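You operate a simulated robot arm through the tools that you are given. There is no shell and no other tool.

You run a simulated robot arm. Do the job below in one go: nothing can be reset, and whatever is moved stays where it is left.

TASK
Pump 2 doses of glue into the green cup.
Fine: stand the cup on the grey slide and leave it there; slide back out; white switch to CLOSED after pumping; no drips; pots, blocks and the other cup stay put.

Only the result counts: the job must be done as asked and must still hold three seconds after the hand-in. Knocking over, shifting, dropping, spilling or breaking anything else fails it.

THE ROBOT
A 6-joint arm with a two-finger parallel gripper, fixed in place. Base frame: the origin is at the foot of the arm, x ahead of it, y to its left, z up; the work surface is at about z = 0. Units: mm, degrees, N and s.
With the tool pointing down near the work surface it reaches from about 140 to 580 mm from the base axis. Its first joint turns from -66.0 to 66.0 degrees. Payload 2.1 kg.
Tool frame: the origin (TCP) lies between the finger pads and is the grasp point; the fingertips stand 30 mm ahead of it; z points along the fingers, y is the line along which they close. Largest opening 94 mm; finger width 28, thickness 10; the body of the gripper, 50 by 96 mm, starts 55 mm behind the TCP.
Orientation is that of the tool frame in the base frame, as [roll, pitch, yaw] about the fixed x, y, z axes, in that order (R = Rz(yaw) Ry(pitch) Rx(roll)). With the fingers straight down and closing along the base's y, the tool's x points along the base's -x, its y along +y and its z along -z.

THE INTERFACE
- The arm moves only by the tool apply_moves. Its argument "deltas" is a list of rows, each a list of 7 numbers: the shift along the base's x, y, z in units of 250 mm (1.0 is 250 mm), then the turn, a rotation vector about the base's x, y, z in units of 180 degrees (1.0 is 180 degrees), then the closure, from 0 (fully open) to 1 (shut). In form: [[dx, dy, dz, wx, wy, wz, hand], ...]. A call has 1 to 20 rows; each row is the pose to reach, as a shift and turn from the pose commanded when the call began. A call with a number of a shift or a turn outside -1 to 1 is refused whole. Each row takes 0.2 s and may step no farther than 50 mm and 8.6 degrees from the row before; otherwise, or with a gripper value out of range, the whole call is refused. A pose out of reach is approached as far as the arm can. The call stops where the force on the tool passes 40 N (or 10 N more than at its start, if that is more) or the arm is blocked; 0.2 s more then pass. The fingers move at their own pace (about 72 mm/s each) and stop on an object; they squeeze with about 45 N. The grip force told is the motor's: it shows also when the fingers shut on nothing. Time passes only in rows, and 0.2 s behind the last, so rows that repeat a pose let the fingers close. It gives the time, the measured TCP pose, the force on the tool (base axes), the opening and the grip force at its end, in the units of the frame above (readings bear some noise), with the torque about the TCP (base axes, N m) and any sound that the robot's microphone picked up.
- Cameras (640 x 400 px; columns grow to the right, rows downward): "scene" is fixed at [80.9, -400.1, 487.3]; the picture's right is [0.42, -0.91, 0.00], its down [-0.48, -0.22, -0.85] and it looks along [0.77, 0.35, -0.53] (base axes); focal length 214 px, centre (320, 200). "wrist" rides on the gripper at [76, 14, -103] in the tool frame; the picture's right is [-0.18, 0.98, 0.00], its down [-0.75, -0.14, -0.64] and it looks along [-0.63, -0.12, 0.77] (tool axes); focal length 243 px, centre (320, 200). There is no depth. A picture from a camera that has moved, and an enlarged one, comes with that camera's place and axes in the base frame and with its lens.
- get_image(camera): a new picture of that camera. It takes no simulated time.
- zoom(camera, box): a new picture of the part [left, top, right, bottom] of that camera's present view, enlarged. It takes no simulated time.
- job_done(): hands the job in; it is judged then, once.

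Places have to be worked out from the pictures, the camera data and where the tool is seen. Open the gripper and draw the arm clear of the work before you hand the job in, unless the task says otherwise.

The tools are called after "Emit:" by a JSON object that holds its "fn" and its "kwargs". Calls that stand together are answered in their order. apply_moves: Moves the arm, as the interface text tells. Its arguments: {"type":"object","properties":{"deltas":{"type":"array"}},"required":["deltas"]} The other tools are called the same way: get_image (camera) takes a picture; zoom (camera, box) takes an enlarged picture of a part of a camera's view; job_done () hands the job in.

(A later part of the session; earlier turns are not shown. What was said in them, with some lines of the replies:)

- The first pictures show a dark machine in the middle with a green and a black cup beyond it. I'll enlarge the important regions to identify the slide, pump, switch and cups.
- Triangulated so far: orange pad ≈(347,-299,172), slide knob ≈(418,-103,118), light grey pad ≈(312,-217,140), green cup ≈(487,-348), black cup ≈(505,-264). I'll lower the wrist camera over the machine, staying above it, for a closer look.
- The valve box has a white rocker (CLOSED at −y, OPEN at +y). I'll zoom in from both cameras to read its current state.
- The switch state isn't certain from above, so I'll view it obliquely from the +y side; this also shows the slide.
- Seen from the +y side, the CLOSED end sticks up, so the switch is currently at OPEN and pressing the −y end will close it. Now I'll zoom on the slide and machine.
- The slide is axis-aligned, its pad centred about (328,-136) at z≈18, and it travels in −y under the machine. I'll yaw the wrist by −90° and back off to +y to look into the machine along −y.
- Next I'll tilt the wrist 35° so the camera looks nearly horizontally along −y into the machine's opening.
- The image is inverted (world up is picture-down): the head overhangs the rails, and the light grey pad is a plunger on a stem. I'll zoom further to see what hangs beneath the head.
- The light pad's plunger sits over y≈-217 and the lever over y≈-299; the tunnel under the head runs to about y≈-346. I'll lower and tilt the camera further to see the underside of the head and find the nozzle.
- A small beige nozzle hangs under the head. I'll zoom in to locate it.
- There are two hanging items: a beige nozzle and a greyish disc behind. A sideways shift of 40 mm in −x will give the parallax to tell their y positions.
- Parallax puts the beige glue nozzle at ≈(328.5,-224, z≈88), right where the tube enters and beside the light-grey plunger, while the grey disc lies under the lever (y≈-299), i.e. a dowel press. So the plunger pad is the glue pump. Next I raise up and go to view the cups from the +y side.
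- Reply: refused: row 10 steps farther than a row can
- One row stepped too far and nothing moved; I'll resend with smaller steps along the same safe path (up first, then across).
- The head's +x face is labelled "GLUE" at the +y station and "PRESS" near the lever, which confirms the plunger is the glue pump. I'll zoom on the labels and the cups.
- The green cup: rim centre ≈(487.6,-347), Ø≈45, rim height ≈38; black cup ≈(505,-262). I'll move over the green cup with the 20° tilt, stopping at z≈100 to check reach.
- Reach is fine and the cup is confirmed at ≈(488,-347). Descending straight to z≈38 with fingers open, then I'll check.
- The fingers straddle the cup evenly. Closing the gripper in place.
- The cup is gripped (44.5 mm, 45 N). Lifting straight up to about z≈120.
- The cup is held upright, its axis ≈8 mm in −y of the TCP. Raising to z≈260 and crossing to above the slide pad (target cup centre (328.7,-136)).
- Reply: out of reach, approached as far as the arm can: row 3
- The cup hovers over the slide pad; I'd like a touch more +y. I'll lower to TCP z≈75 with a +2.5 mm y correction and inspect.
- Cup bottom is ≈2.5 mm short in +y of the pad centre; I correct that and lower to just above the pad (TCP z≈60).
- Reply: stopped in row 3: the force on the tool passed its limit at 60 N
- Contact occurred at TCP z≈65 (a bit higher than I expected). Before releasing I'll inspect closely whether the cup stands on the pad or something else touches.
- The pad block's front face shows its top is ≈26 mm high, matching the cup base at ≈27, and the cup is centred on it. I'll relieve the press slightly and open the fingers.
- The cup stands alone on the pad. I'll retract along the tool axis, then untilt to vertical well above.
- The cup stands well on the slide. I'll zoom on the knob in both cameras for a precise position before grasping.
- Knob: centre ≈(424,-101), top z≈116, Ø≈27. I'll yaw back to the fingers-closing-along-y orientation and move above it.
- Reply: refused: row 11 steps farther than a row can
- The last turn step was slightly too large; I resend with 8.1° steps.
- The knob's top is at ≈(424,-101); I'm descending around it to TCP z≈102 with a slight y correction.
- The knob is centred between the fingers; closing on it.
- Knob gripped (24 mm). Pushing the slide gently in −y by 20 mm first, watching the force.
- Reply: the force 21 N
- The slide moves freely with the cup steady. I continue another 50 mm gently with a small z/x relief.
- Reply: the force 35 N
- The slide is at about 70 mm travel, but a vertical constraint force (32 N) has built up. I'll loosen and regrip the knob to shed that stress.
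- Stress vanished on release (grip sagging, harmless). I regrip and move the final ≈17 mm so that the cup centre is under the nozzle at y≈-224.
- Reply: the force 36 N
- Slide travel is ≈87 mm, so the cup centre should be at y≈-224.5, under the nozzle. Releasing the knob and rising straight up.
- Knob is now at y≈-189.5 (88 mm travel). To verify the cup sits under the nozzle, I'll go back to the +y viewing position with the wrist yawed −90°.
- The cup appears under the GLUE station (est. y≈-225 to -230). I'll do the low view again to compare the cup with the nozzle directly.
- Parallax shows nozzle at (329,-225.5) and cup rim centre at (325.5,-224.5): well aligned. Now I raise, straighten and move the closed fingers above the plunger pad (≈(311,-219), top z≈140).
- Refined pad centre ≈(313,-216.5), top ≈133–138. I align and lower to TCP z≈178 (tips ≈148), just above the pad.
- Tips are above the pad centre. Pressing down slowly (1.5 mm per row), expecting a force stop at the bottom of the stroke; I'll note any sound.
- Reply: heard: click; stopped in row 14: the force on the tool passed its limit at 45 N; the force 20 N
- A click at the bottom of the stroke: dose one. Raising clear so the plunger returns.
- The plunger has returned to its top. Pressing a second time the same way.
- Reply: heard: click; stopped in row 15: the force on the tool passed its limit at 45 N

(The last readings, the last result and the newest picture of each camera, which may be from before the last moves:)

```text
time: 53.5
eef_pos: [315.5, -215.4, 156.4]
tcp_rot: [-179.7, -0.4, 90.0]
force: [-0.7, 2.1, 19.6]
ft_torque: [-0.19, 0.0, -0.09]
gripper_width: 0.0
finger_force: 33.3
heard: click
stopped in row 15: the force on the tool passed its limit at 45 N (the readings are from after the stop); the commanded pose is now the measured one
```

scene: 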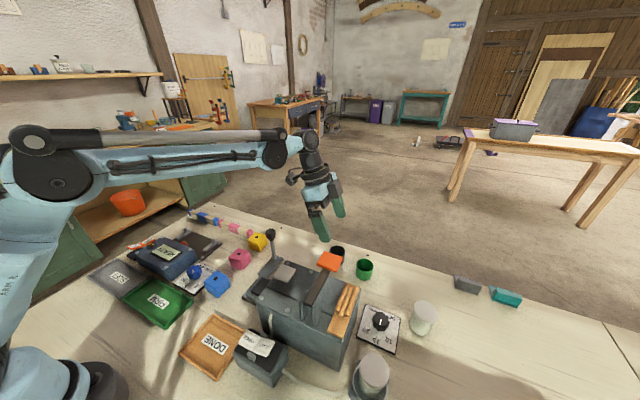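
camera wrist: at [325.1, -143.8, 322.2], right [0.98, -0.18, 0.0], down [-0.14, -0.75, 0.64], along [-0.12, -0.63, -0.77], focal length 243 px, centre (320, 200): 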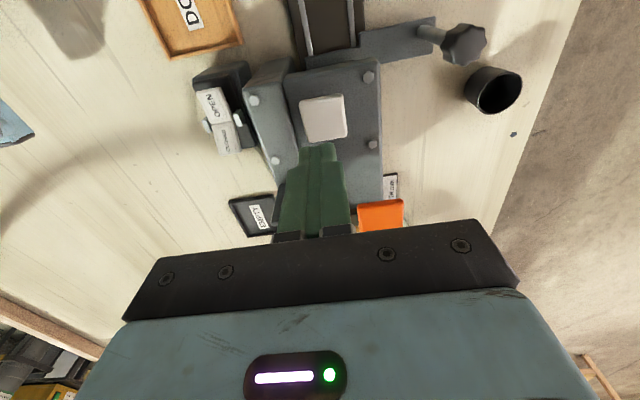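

Second click: two doses. Raising and moving over the switch's CLOSED end to locate it precisely.

Emit:
{"fn": "apply_moves", "kwargs": {"deltas": [[0, 0, 0.02, 0, 0, 0, 1], [0, 0, 0.08, 0, 0, 0, 1], [0, 0, 0.18, 0, 0, 0, 1], [-0.05, 0, 0.24, 0, 0, 0, 1], [-0.2, -0.04, 0.24, 0, 0, 0, 1], [-0.35, -0.09, 0.24, 0, 0, 0, 1], [-0.44, -0.13, 0.24, 0, 0, 0, 1], [-0.44, -0.13, 0.2, 0, 0, 0, 1], [-0.44, -0.13, 0.2, 0, 0, 0, 1]]}}

Emit:
{"fn": "get_image", "kwargs": {"camera": "wrist"}}

Emit:
{"fn": "zoom", "kwargs": {"camera": "wrist", "box": [240, 60, 400, 240]}}

Emit:
{"fn": "zoom", "kwargs": {"camera": "scene", "box": [220, 290, 320, 390]}}

```text
time: 55.5
eef_pos: [204.6, -249.4, 206.0]
tcp_rot: [-179.7, -0.3, 90.0]
force: [0.9, 0.1, 0.1]
ft_torque: [0.0, -0.01, 0.02]
gripper_width: 0.2
finger_force: 33.3
```

```text
taken
camera wrist: at [217.7, -173.8, 307.9], right [0.98, -0.18, -0.01], down [-0.14, -0.76, 0.64], along [-0.12, -0.63, -0.77], focal length 243 px, centre (320, 200)
```

wrist: 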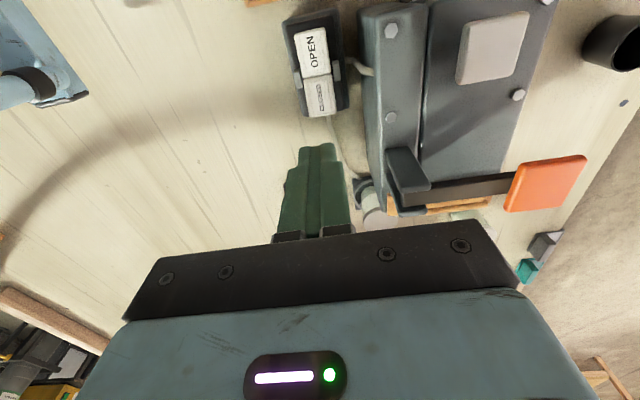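

```text
2.22 times, centred on (320, 150) of wrist
camera zoom: at [217.7, -173.8, 307.9], right [0.98, -0.18, -0.01], down [-0.14, -0.76, 0.64], along [-0.12, -0.63, -0.77], focal length 539 px, centre (320, 311)
```

zoom: 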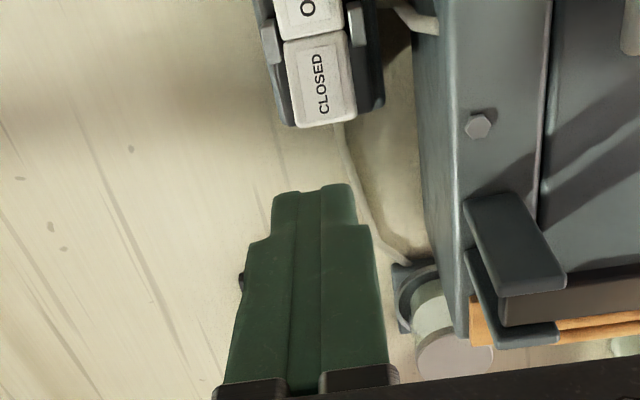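

```text
4.00 times, centred on (270, 340) of scene
camera zoom: at [80.9, -400.1, 487.3], right [0.42, -0.91, 0.0], down [-0.48, -0.22, -0.85], along [0.77, 0.35, -0.53], focal length 858 px, centre (520, -360)
```

zoom: 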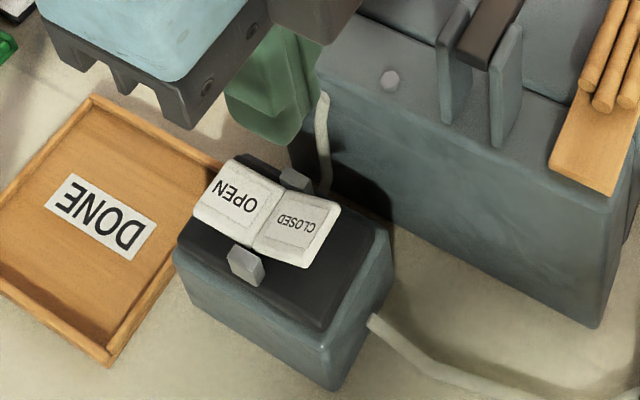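

CLOSED face centre ≈(203.5,-241, z≈82), its raised outer end near y≈-252. I'm lowering to TCP z≈132 above the outer part and checking.

Emit:
{"fn": "apply_moves", "kwargs": {"deltas": [[-0.003, 0, -0.1, 0, 0, 0, 1], [-0.003, 0, -0.2, 0, 0, 0, 1], [-0.003, 0, -0.296, 0, 0, 0, 1], [-0.003, 0, -0.296, 0, 0, 0, 1]]}}

Emit:
{"fn": "zoom", "kwargs": {"camera": "wrist", "box": [240, 60, 400, 240]}}

Emit:
{"fn": "zoom", "kwargs": {"camera": "scene", "box": [220, 290, 320, 390]}}

```text
time: 56.5
eef_pos: [203.1, -249.0, 131.3]
tcp_rot: [-179.7, -0.3, 90.0]
force: [-0.2, -0.3, 0.4]
ft_torque: [0.01, -0.02, -0.02]
gripper_width: 0.1
finger_force: 32.7
```

```text
2.22 times, centred on (320, 150) of wrist
camera zoom: at [216.6, -173.4, 233.8], right [0.98, -0.18, -0.01], down [-0.14, -0.76, 0.64], along [-0.12, -0.63, -0.77], focal length 539 px, centre (320, 311)
```

zoom: 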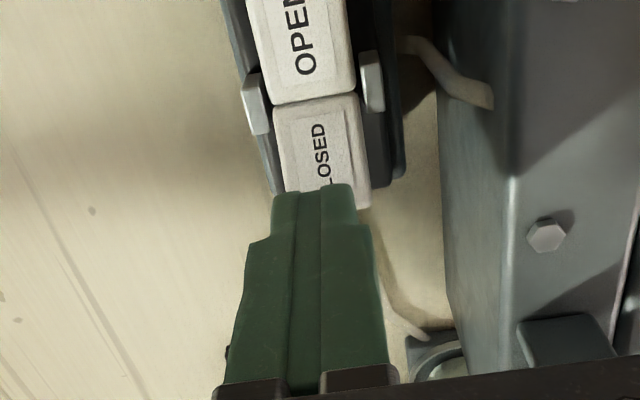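

```text
4.00 times, centred on (270, 340) of scene
camera zoom: at [80.9, -400.1, 487.3], right [0.42, -0.91, 0.0], down [-0.48, -0.22, -0.85], along [0.77, 0.35, -0.53], focal length 858 px, centre (520, -360)
```

zoom: 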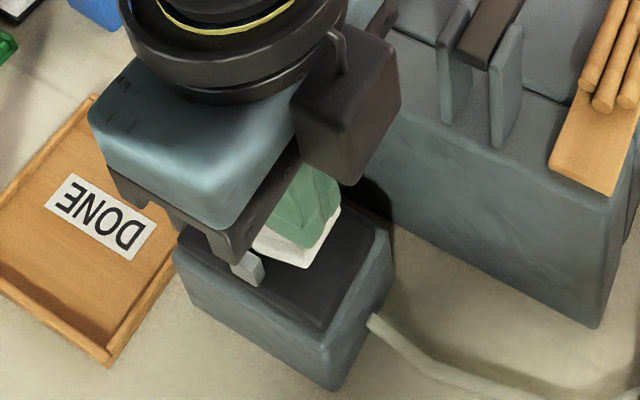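

Tips are right above the outer half of CLOSED. Pressing down slowly, listening for a click.

Emit:
{"fn": "apply_moves", "kwargs": {"deltas": [[0.004, 0, -0.02, 0, 0, 0, 1], [0.004, 0, -0.032, 0, 0, 0, 1], [0.004, 0, -0.04, 0, 0, 0, 1], [0.004, 0, -0.046, 0, 0, 0, 1], [0.004, 0, -0.052, 0, 0, 0, 1], [0.004, 0, -0.058, 0, 0, 0, 1], [0.004, 0, -0.064, 0, 0, 0, 1], [0.004, 0, -0.07, 0, 0, 0, 1], [0.004, 0, -0.076, 0, 0, 0, 1], [0.004, 0, -0.082, 0, 0, 0, 1], [0.004, 0, -0.088, 0, 0, 0, 1], [0.004, 0, -0.094, 0, 0, 0, 1], [0.004, 0, -0.1, 0, 0, 0, 1], [0.004, 0, -0.106, 0, 0, 0, 1], [0.004, 0, -0.112, 0, 0, 0, 1], [0.004, 0, -0.118, 0, 0, 0, 1], [0.004, 0, -0.124, 0, 0, 0, 1], [0.004, 0, -0.13, 0, 0, 0, 1]]}}

Emit:
{"fn": "zoom", "kwargs": {"camera": "wrist", "box": [240, 0, 400, 240]}}

Emit:
{"fn": "zoom", "kwargs": {"camera": "scene", "box": [220, 290, 320, 390]}}

```text
time: 59.7
eef_pos: [203.7, -249.4, 105.2]
tcp_rot: [-179.6, -0.4, 90.1]
force: [0.4, 1.5, 11.4]
ft_torque: [-0.04, -0.06, -0.04]
gripper_width: 0.0
finger_force: 33.0
stopped in row 15: the force on the tool passed its limit at 49 N (the readings are from after the stop); the commanded pose is now the measured one
```

```text
1.67 times, centred on (320, 120) of wrist
camera zoom: at [217.9, -173.5, 207.4], right [0.98, -0.18, -0.01], down [-0.14, -0.76, 0.64], along [-0.12, -0.63, -0.77], focal length 404 px, centre (320, 333)
```

zoom: 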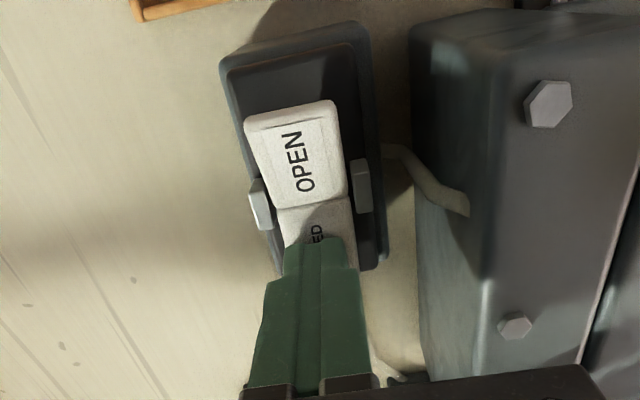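

```text
4.00 times, centred on (270, 340) of scene
camera zoom: at [80.9, -400.0, 487.4], right [0.42, -0.91, 0.0], down [-0.48, -0.22, -0.85], along [0.77, 0.35, -0.53], focal length 858 px, centre (520, -360)
```

zoom: 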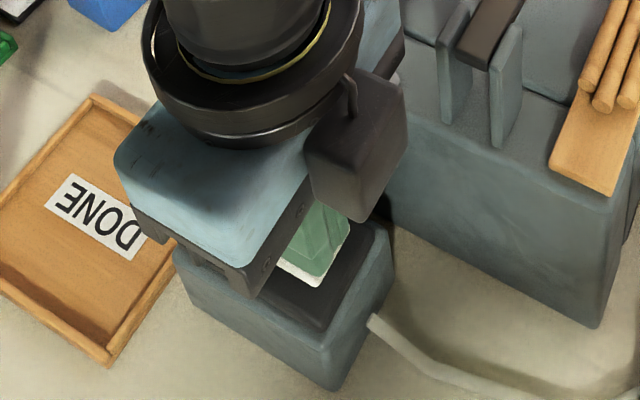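

The rocker moved: OPEN's outer end now stands up. I'll lift off and check that it stays at CLOSED.

Emit:
{"fn": "apply_moves", "kwargs": {"deltas": [[0, 0, 0.02, 0, 0, 0, 1], [0, 0, 0.1, 0, 0, 0, 1], [0, 0, 0.25, 0, 0, 0, 1], [0, 0, 0.4, 0, 0, 0, 1], [0, 0, 0.5, 0, 0, 0, 1], [0, 0, 0.5, 0, 0, 0, 1]]}}

Emit:
{"fn": "zoom", "kwargs": {"camera": "wrist", "box": [260, 0, 380, 130]}}

Emit:
{"fn": "zoom", "kwargs": {"camera": "scene", "box": [230, 310, 320, 390]}}

```text
time: 61.1
eef_pos: [204.3, -251.5, 230.1]
tcp_rot: [-179.6, -0.4, 90.0]
force: [0.5, -0.3, -0.2]
ft_torque: [0.01, 0.02, 0.03]
gripper_width: 0.1
finger_force: 33.2
```

```text
3.08 times, centred on (320, 65) of wrist
camera zoom: at [218.9, -175.6, 332.8], right [0.98, -0.18, -0.01], down [-0.14, -0.76, 0.64], along [-0.12, -0.63, -0.77], focal length 746 px, centre (320, 615)
```

zoom: 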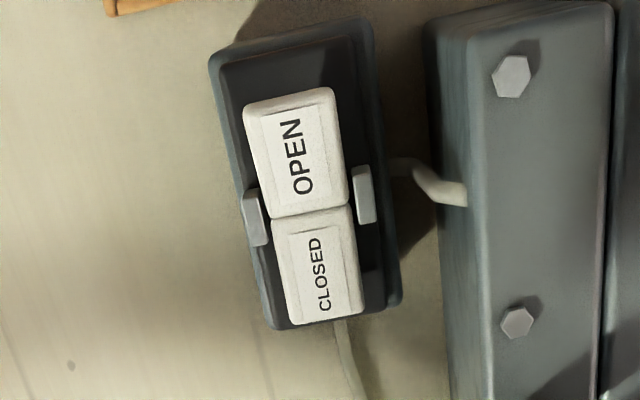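

```text
5.00 times, centred on (275, 350) of scene
camera zoom: at [80.9, -400.1, 487.3], right [0.42, -0.91, 0.0], down [-0.48, -0.22, -0.85], along [0.77, 0.35, -0.53], focal length 1072 px, centre (545, -550)
```

zoom: 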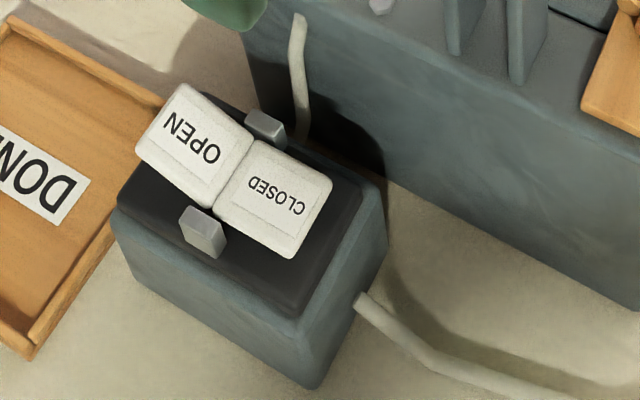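

The rocker stays flipped with CLOSED down. Next I move back over the knob (≈(423,-189.5)) with the fingers turned to close along y.

Emit:
{"fn": "apply_moves", "kwargs": {"deltas": [[0.07, 0.02, 0.02, 0, 0, 0.045, 0.8], [0.145, 0.04, 0.02, 0, 0, 0.09, 0.6], [0.22, 0.06, 0.02, 0, 0, 0.135, 0.4], [0.295, 0.08, 0.02, 0, 0, 0.18, 0.2], [0.37, 0.1, 0.02, 0, 0, 0.225, 0.2], [0.445, 0.12, 0.02, 0, 0, 0.27, 0.2], [0.52, 0.14, 0.02, 0, 0, 0.315, 0.2], [0.595, 0.16, 0.02, 0, 0, 0.36, 0.2], [0.67, 0.18, 0.02, 0, 0, 0.405, 0.2], [0.745, 0.2, 0.02, 0, 0, 0.45, 0.2], [0.82, 0.225, 0.02, 0, 0, 0.49, 0.2], [0.874, 0.248, 0.0, 0, 0, 0.5, 0.2], [0.874, 0.248, -0.1, 0, 0, 0.5, 0.2], [0.874, 0.248, -0.1, 0, 0, 0.5, 0.2]]}}

Emit:
{"fn": "get_image", "kwargs": {"camera": "wrist"}}

Emit:
{"fn": "zoom", "kwargs": {"camera": "scene", "box": [220, 200, 360, 320]}}

```text
time: 64.1
eef_pos: [422.1, -187.9, 205.8]
tcp_rot: [-179.6, -0.4, -179.9]
force: [0.0, -0.3, 1.0]
ft_torque: [0.01, -0.02, -0.04]
gripper_width: 75.1
finger_force: 0.1
```

```text
taken
camera wrist: at [345.0, -172.4, 308.2], right [0.18, 0.98, -0.01], down [0.76, -0.14, 0.64], along [0.63, -0.12, -0.77], focal length 243 px, centre (320, 200)
```

wrist: 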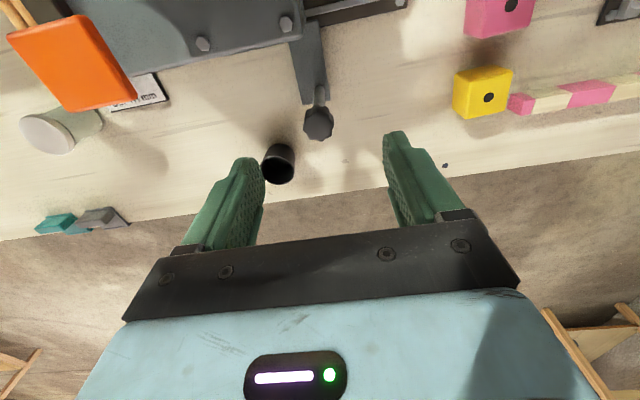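

```text
3.33 times, centred on (290, 260) of scene
camera zoom: at [80.9, -400.1, 487.3], right [0.42, -0.91, 0.0], down [-0.48, -0.22, -0.85], along [0.77, 0.35, -0.53], focal length 715 px, centre (420, 0)
```

zoom: 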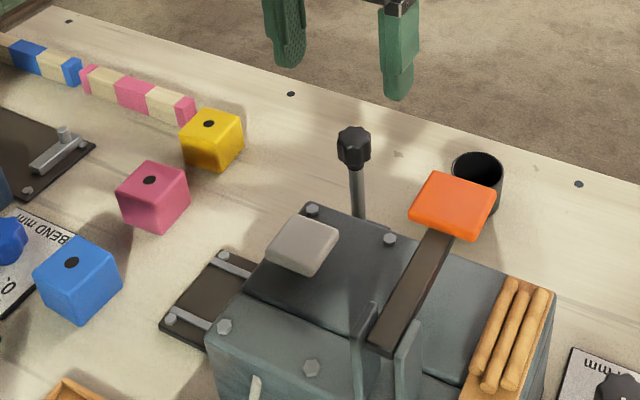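

Aligned over the knob; descending around it to TCP z≈103 and then gripping.

Emit:
{"fn": "apply_moves", "kwargs": {"deltas": [[0.004, -0.006, -0.14, 0, 0, 0, 0.2], [0.004, -0.006, -0.28, 0, 0, 0, 0.2], [0.004, -0.006, -0.41, 0, 0, 0, 0.2], [0.004, -0.006, -0.41, 0, 0, 0, 0.2], [0.004, -0.006, -0.41, 0, 0, 0, 0.5], [0.004, -0.006, -0.41, 0, 0, 0, 0.65], [0.004, -0.006, -0.41, 0, 0, 0, 0.65]]}}

Emit:
{"fn": "zoom", "kwargs": {"camera": "scene", "box": [220, 200, 360, 320]}}

Emit:
{"fn": "get_image", "kwargs": {"camera": "wrist"}}

```text
time: 65.7
eef_pos: [422.4, -190.2, 100.9]
tcp_rot: [-179.6, -0.4, 179.9]
force: [-0.8, -0.4, -0.3]
ft_torque: [0.0, -0.02, 0.0]
gripper_width: 32.7
finger_force: 0.0
```

```text
3.33 times, centred on (290, 260) of scene
camera zoom: at [80.9, -400.1, 487.3], right [0.42, -0.91, 0.0], down [-0.48, -0.22, -0.85], along [0.77, 0.35, -0.53], focal length 715 px, centre (420, 0)
```

zoom: 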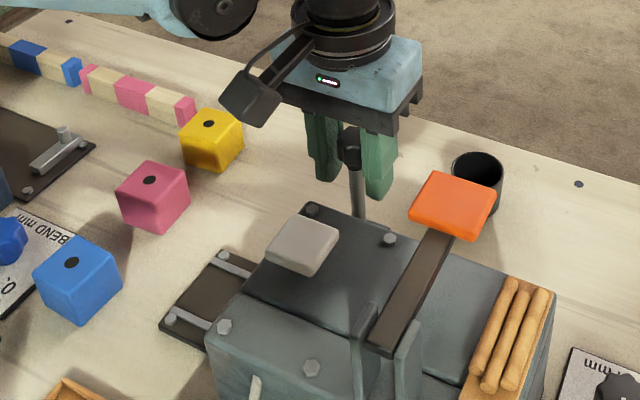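

```text
taken
camera wrist: at [346.2, -175.1, 203.8], right [0.18, 0.98, -0.01], down [0.76, -0.14, 0.64], along [0.63, -0.12, -0.77], focal length 243 px, centre (320, 200)
```

wrist: 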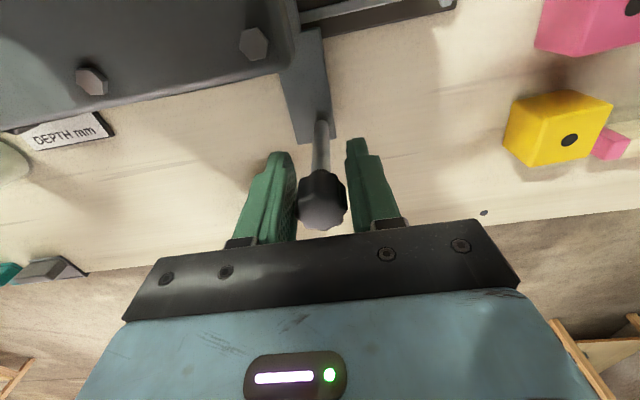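

The knob is loosely caged between the fingers (33 mm opening), which avoids vertical stress. I drag the slide gently in +y for the first 80 mm.

Emit:
{"fn": "apply_moves", "kwargs": {"deltas": [[0, 0.01, 0, 0, 0, 0, 0.65], [0, 0.02, 0, 0, 0, 0, 0.65], [0, 0.035, 0, 0, 0, 0, 0.65], [0, 0.055, 0, 0, 0, 0, 0.65], [0, 0.08, 0, 0, 0, 0, 0.65], [0, 0.11, 0, 0, 0, 0, 0.65], [0, 0.14, 0, 0, 0, 0, 0.65], [0, 0.17, 0, 0, 0, 0, 0.65], [0, 0.2, 0, 0, 0, 0, 0.65], [0, 0.23, 0, 0, 0, 0, 0.65], [0, 0.26, 0, 0, 0, 0, 0.65], [0, 0.285, 0, 0, 0, 0, 0.65], [0, 0.305, 0, 0, 0, 0, 0.65], [0, 0.315, 0, 0, 0, 0, 0.65], [0, 0.32, 0, 0, 0, 0, 0.65], [0, 0.32, 0, 0, 0, 0, 0.65]]}}

Emit:
{"fn": "zoom", "kwargs": {"camera": "scene", "box": [220, 200, 360, 320]}}

Emit:
{"fn": "get_image", "kwargs": {"camera": "wrist"}}

```text
time: 69.1
eef_pos: [423.3, -108.0, 102.8]
tcp_rot: [-179.6, -0.4, -179.9]
force: [0.1, -0.3, -0.4]
ft_torque: [0.02, 0.0, -0.01]
gripper_width: 33.1
finger_force: 0.2
```

```text
3.33 times, centred on (290, 260) of scene
camera zoom: at [80.9, -400.1, 487.3], right [0.42, -0.91, 0.0], down [-0.48, -0.22, -0.85], along [0.77, 0.35, -0.53], focal length 715 px, centre (420, 0)
```

zoom: 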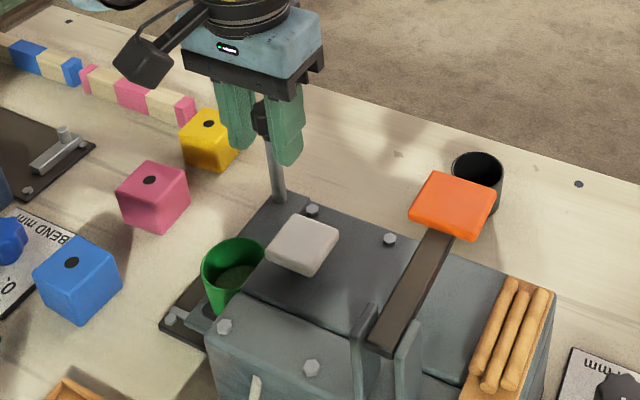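

```text
taken
camera wrist: at [346.5, -92.9, 205.0], right [0.18, 0.98, -0.01], down [0.76, -0.14, 0.64], along [0.63, -0.12, -0.77], focal length 243 px, centre (320, 200)
```

wrist: 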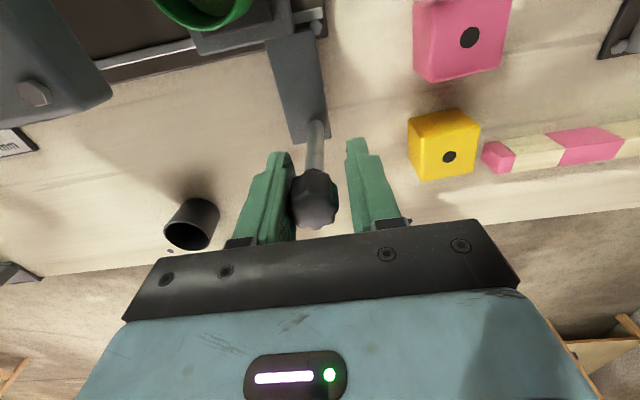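

The slide follows with the cup upright. Finishing the last ≈11–14 mm slowly until it meets its outer stop.

Emit:
{"fn": "apply_moves", "kwargs": {"deltas": [[0, 0.006, 0, 0, 0, 0, 0.65], [0, 0.012, 0, 0, 0, 0, 0.65], [0, 0.018, 0, 0, 0, 0, 0.65], [0, 0.024, 0, 0, 0, 0, 0.65], [0, 0.029, 0, 0, 0, 0, 0.65], [0, 0.033, 0, 0, 0, 0, 0.65], [0, 0.037, 0, 0, 0, 0, 0.65], [0, 0.04, 0, 0, 0, 0, 0.65], [0, 0.043, 0, 0, 0, 0, 0.65], [0, 0.046, 0, 0, 0, 0, 0.65], [0, 0.049, 0, 0, 0, 0, 0.65], [0, 0.052, 0, 0, 0, 0, 0.65], [0, 0.055, 0, 0, 0, 0, 0.65]]}}

Emit:
{"fn": "zoom", "kwargs": {"camera": "scene", "box": [220, 200, 360, 320]}}

Emit:
{"fn": "get_image", "kwargs": {"camera": "wrist"}}

```text
time: 71.9
eef_pos: [423.1, -95.3, 101.2]
tcp_rot: [-179.6, -0.5, 179.9]
force: [-1.1, -4.8, -1.8]
ft_torque: [0.05, 0.0, 0.0]
gripper_width: 35.3
finger_force: 2.1
```

```text
3.33 times, centred on (290, 260) of scene
camera zoom: at [80.9, -400.1, 487.3], right [0.42, -0.91, 0.0], down [-0.48, -0.22, -0.85], along [0.77, 0.35, -0.53], focal length 715 px, centre (420, 0)
```

zoom: 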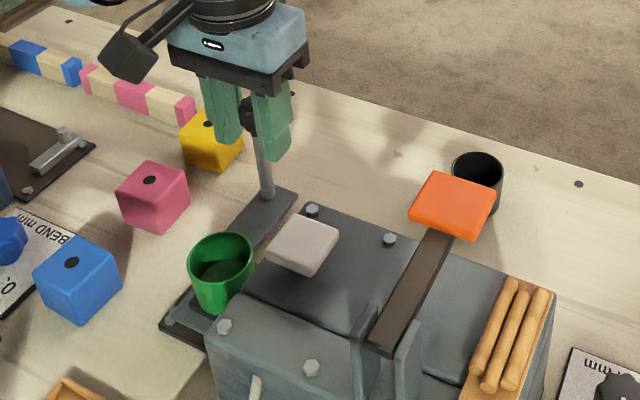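

```text
taken
camera wrist: at [346.8, -79.7, 204.7], right [0.19, 0.98, -0.01], down [0.76, -0.14, 0.64], along [0.63, -0.12, -0.77], focal length 243 px, centre (320, 200)
```

wrist: 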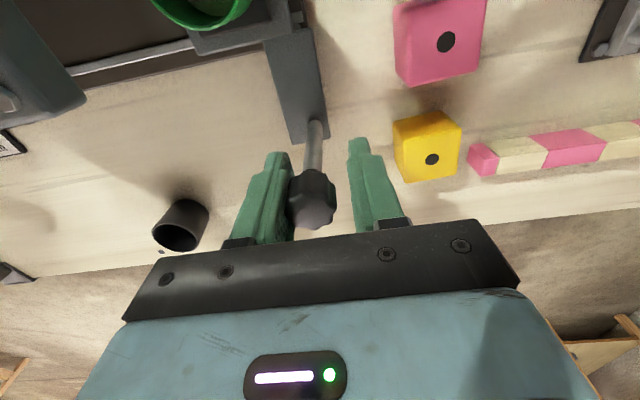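

The fingers' slight back-push (−4.8 N) shows the slide is at its outer stop, and glue is visible in the cup. I centre around the knob, open, and rise straight up.

Emit:
{"fn": "apply_moves", "kwargs": {"deltas": [[0, -0.01, 0, 0, 0, 0, 0.6], [0, -0.02, 0, 0, 0, 0, 0.4], [0, -0.02, 0, 0, 0, 0, 0.2], [0, -0.02, 0, 0, 0, 0, 0.2], [0, -0.02, 0.12, 0, 0, 0, 0.2], [0, -0.02, 0.28, 0, 0, 0, 0.2], [0, -0.02, 0.44, 0, 0, 0, 0.2], [-0.1, 0.05, 0.55, 0, 0, 0, 0.2], [-0.25, 0.15, 0.55, 0, 0, 0, 0.2], [-0.25, 0.15, 0.55, 0, 0, 0, 0.2]]}}

Emit:
{"fn": "get_image", "kwargs": {"camera": "wrist"}}

Emit:
{"fn": "zoom", "kwargs": {"camera": "scene", "box": [220, 220, 400, 390]}}

Emit:
{"fn": "zoom", "kwargs": {"camera": "scene", "box": [250, 250, 310, 310]}}

```text
time: 74.1
eef_pos: [359.4, -56.5, 238.8]
tcp_rot: [-179.6, -0.4, -180.0]
force: [0.6, 0.7, 0.1]
ft_torque: [0.02, -0.03, 0.0]
gripper_width: 75.5
finger_force: 0.0
```

```text
taken
camera wrist: at [283.4, -41.0, 340.4], right [0.18, 0.98, -0.01], down [0.76, -0.14, 0.64], along [0.63, -0.12, -0.77], focal length 243 px, centre (320, 200)
```

wrist: 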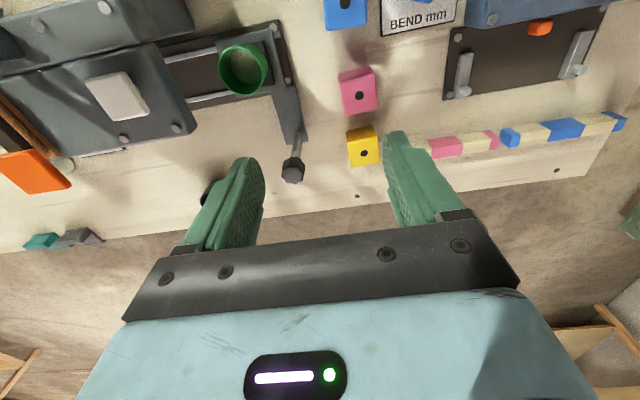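

```text
2.35 times, centred on (310, 305) of scene
camera zoom: at [80.9, -400.1, 487.3], right [0.42, -0.91, 0.0], down [-0.48, -0.22, -0.85], along [0.77, 0.35, -0.53], focal length 505 px, centre (344, -47)
```

zoom: 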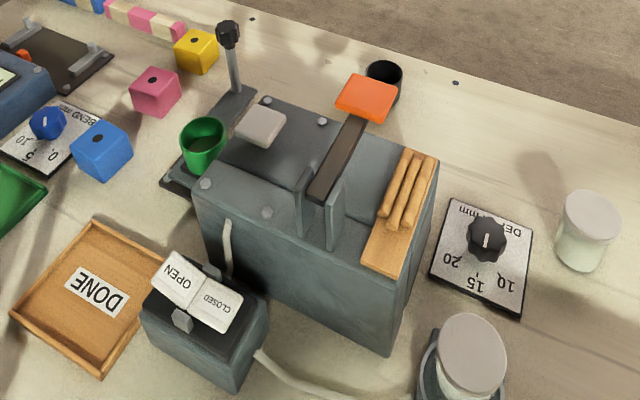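

```text
6.67 times, centred on (280, 280) of scene
camera zoom: at [80.9, -400.1, 487.3], right [0.42, -0.91, 0.0], down [-0.48, -0.22, -0.85], along [0.77, 0.35, -0.53], focal length 1430 px, centre (587, -333)
```

zoom: 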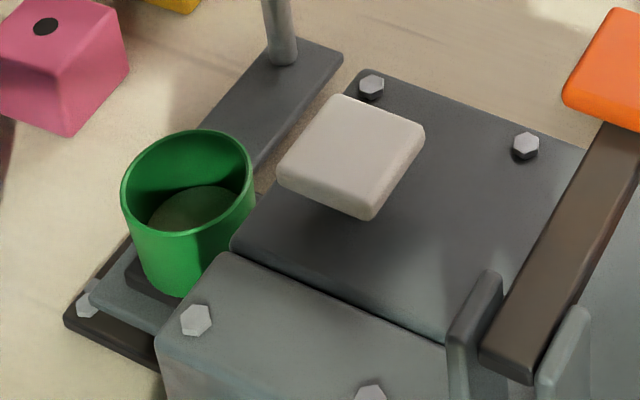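

Everything looks right: cup on the slide with glue in it, slide out, CLOSED down. I'll check for drips and inspect the interior and rails.

Emit:
{"fn": "zoom", "kwargs": {"camera": "wrist", "box": [150, 0, 310, 110]}}

Emit:
{"fn": "zoom", "kwargs": {"camera": "wrist", "box": [205, 30, 305, 100]}}

Emit:
{"fn": "zoom", "kwargs": {"camera": "scene", "box": [230, 310, 320, 390]}}

```text
3.64 times, centred on (230, 55) of wrist
camera zoom: at [283.4, -41.0, 340.4], right [0.18, 0.98, -0.01], down [0.76, -0.14, 0.64], along [0.63, -0.12, -0.77], focal length 882 px, centre (647, 727)
```

zoom: 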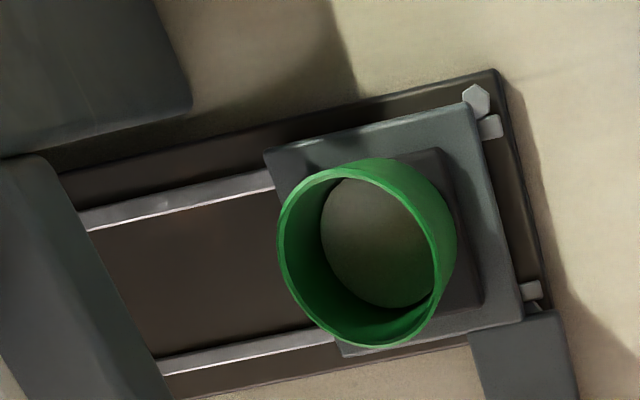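

```text
5.71 times, centred on (255, 65) of wrist
camera zoom: at [283.4, -41.0, 340.4], right [0.18, 0.98, -0.01], down [0.76, -0.14, 0.64], along [0.63, -0.12, -0.77], focal length 1386 px, centre (691, 971)
```

zoom: 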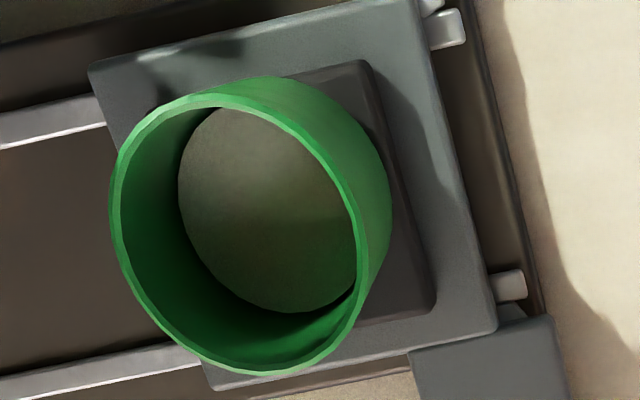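

```text
5.00 times, centred on (275, 350) of scene
camera zoom: at [80.9, -400.1, 487.3], right [0.42, -0.91, 0.0], down [-0.48, -0.22, -0.85], along [0.77, 0.35, -0.53], focal length 1072 px, centre (545, -550)
```

zoom: 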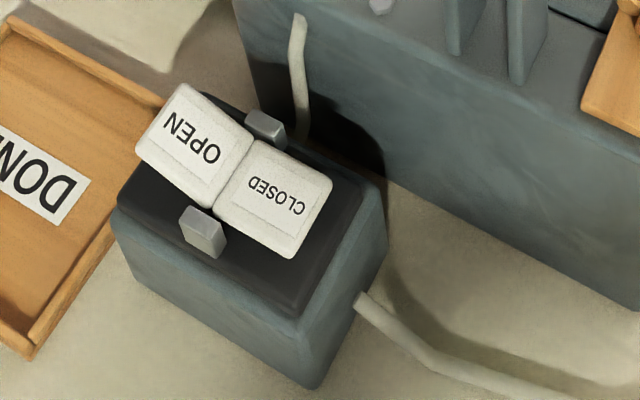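

No drips are visible; the glue lies in the cup, the slide is at its outer stop and the switch is CLOSED. I draw the arm up and clear with the gripper open, then hand in.

Emit:
{"fn": "apply_moves", "kwargs": {"deltas": [[-0.03, 0.05, 0.12, 0, 0, 0, 0], [-0.08, 0.12, 0.26, 0, 0, 0, 0], [-0.14, 0.2, 0.4, 0, 0, 0, 0], [-0.2, 0.26, 0.5, 0, 0, 0, 0], [-0.2, 0.26, 0.5, 0, 0, 0, 0], [-0.2, 0.26, 0.5, 0, 0, 0, 0]]}}

Emit:
{"fn": "get_image", "kwargs": {"camera": "scene"}}

```text
time: 75.5
eef_pos: [309.8, 6.5, 365.1]
tcp_rot: [-179.6, -0.4, 179.9]
force: [1.1, 0.5, -0.1]
ft_torque: [0.02, -0.05, -0.03]
gripper_width: 94.0
finger_force: 0.0
```

```text
taken
```

scene: 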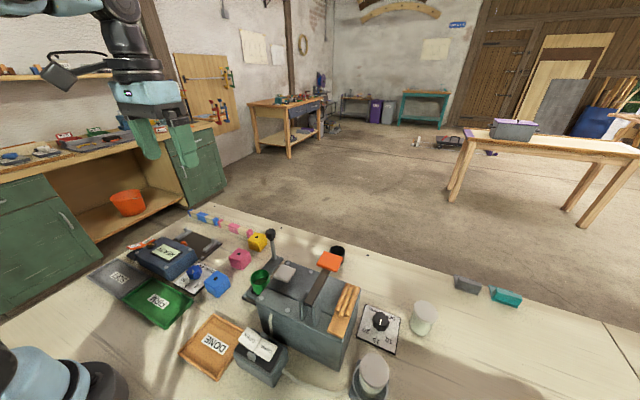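

The final picture shows the arm clear, the green cup on the slide, and all other objects in their places; handing in.

Emit:
{"fn": "job_done", "kwargs": {}}

```text
The job is handed in.
```

I pumped two doses of glue into the green cup and handed the job in. No verdict came back with the hand-in.

- **Cup:** it is standing on the grey slide with glue visible inside. I judged the two doses by one click at the bottom of each of two full pump strokes, not by measuring the glue.
- **Slide:** it is back out against its outer stop.
- **Switch:** after pumping I pressed the white switch to CLOSED, and it stayed there when I lifted off.
- **Drips:** I saw none on the slide, the rails or the table in the close-ups.
- **Everything else:** the pots, blocks and black cup look where they were in the final picture. The arm is raised clear with the gripper open.
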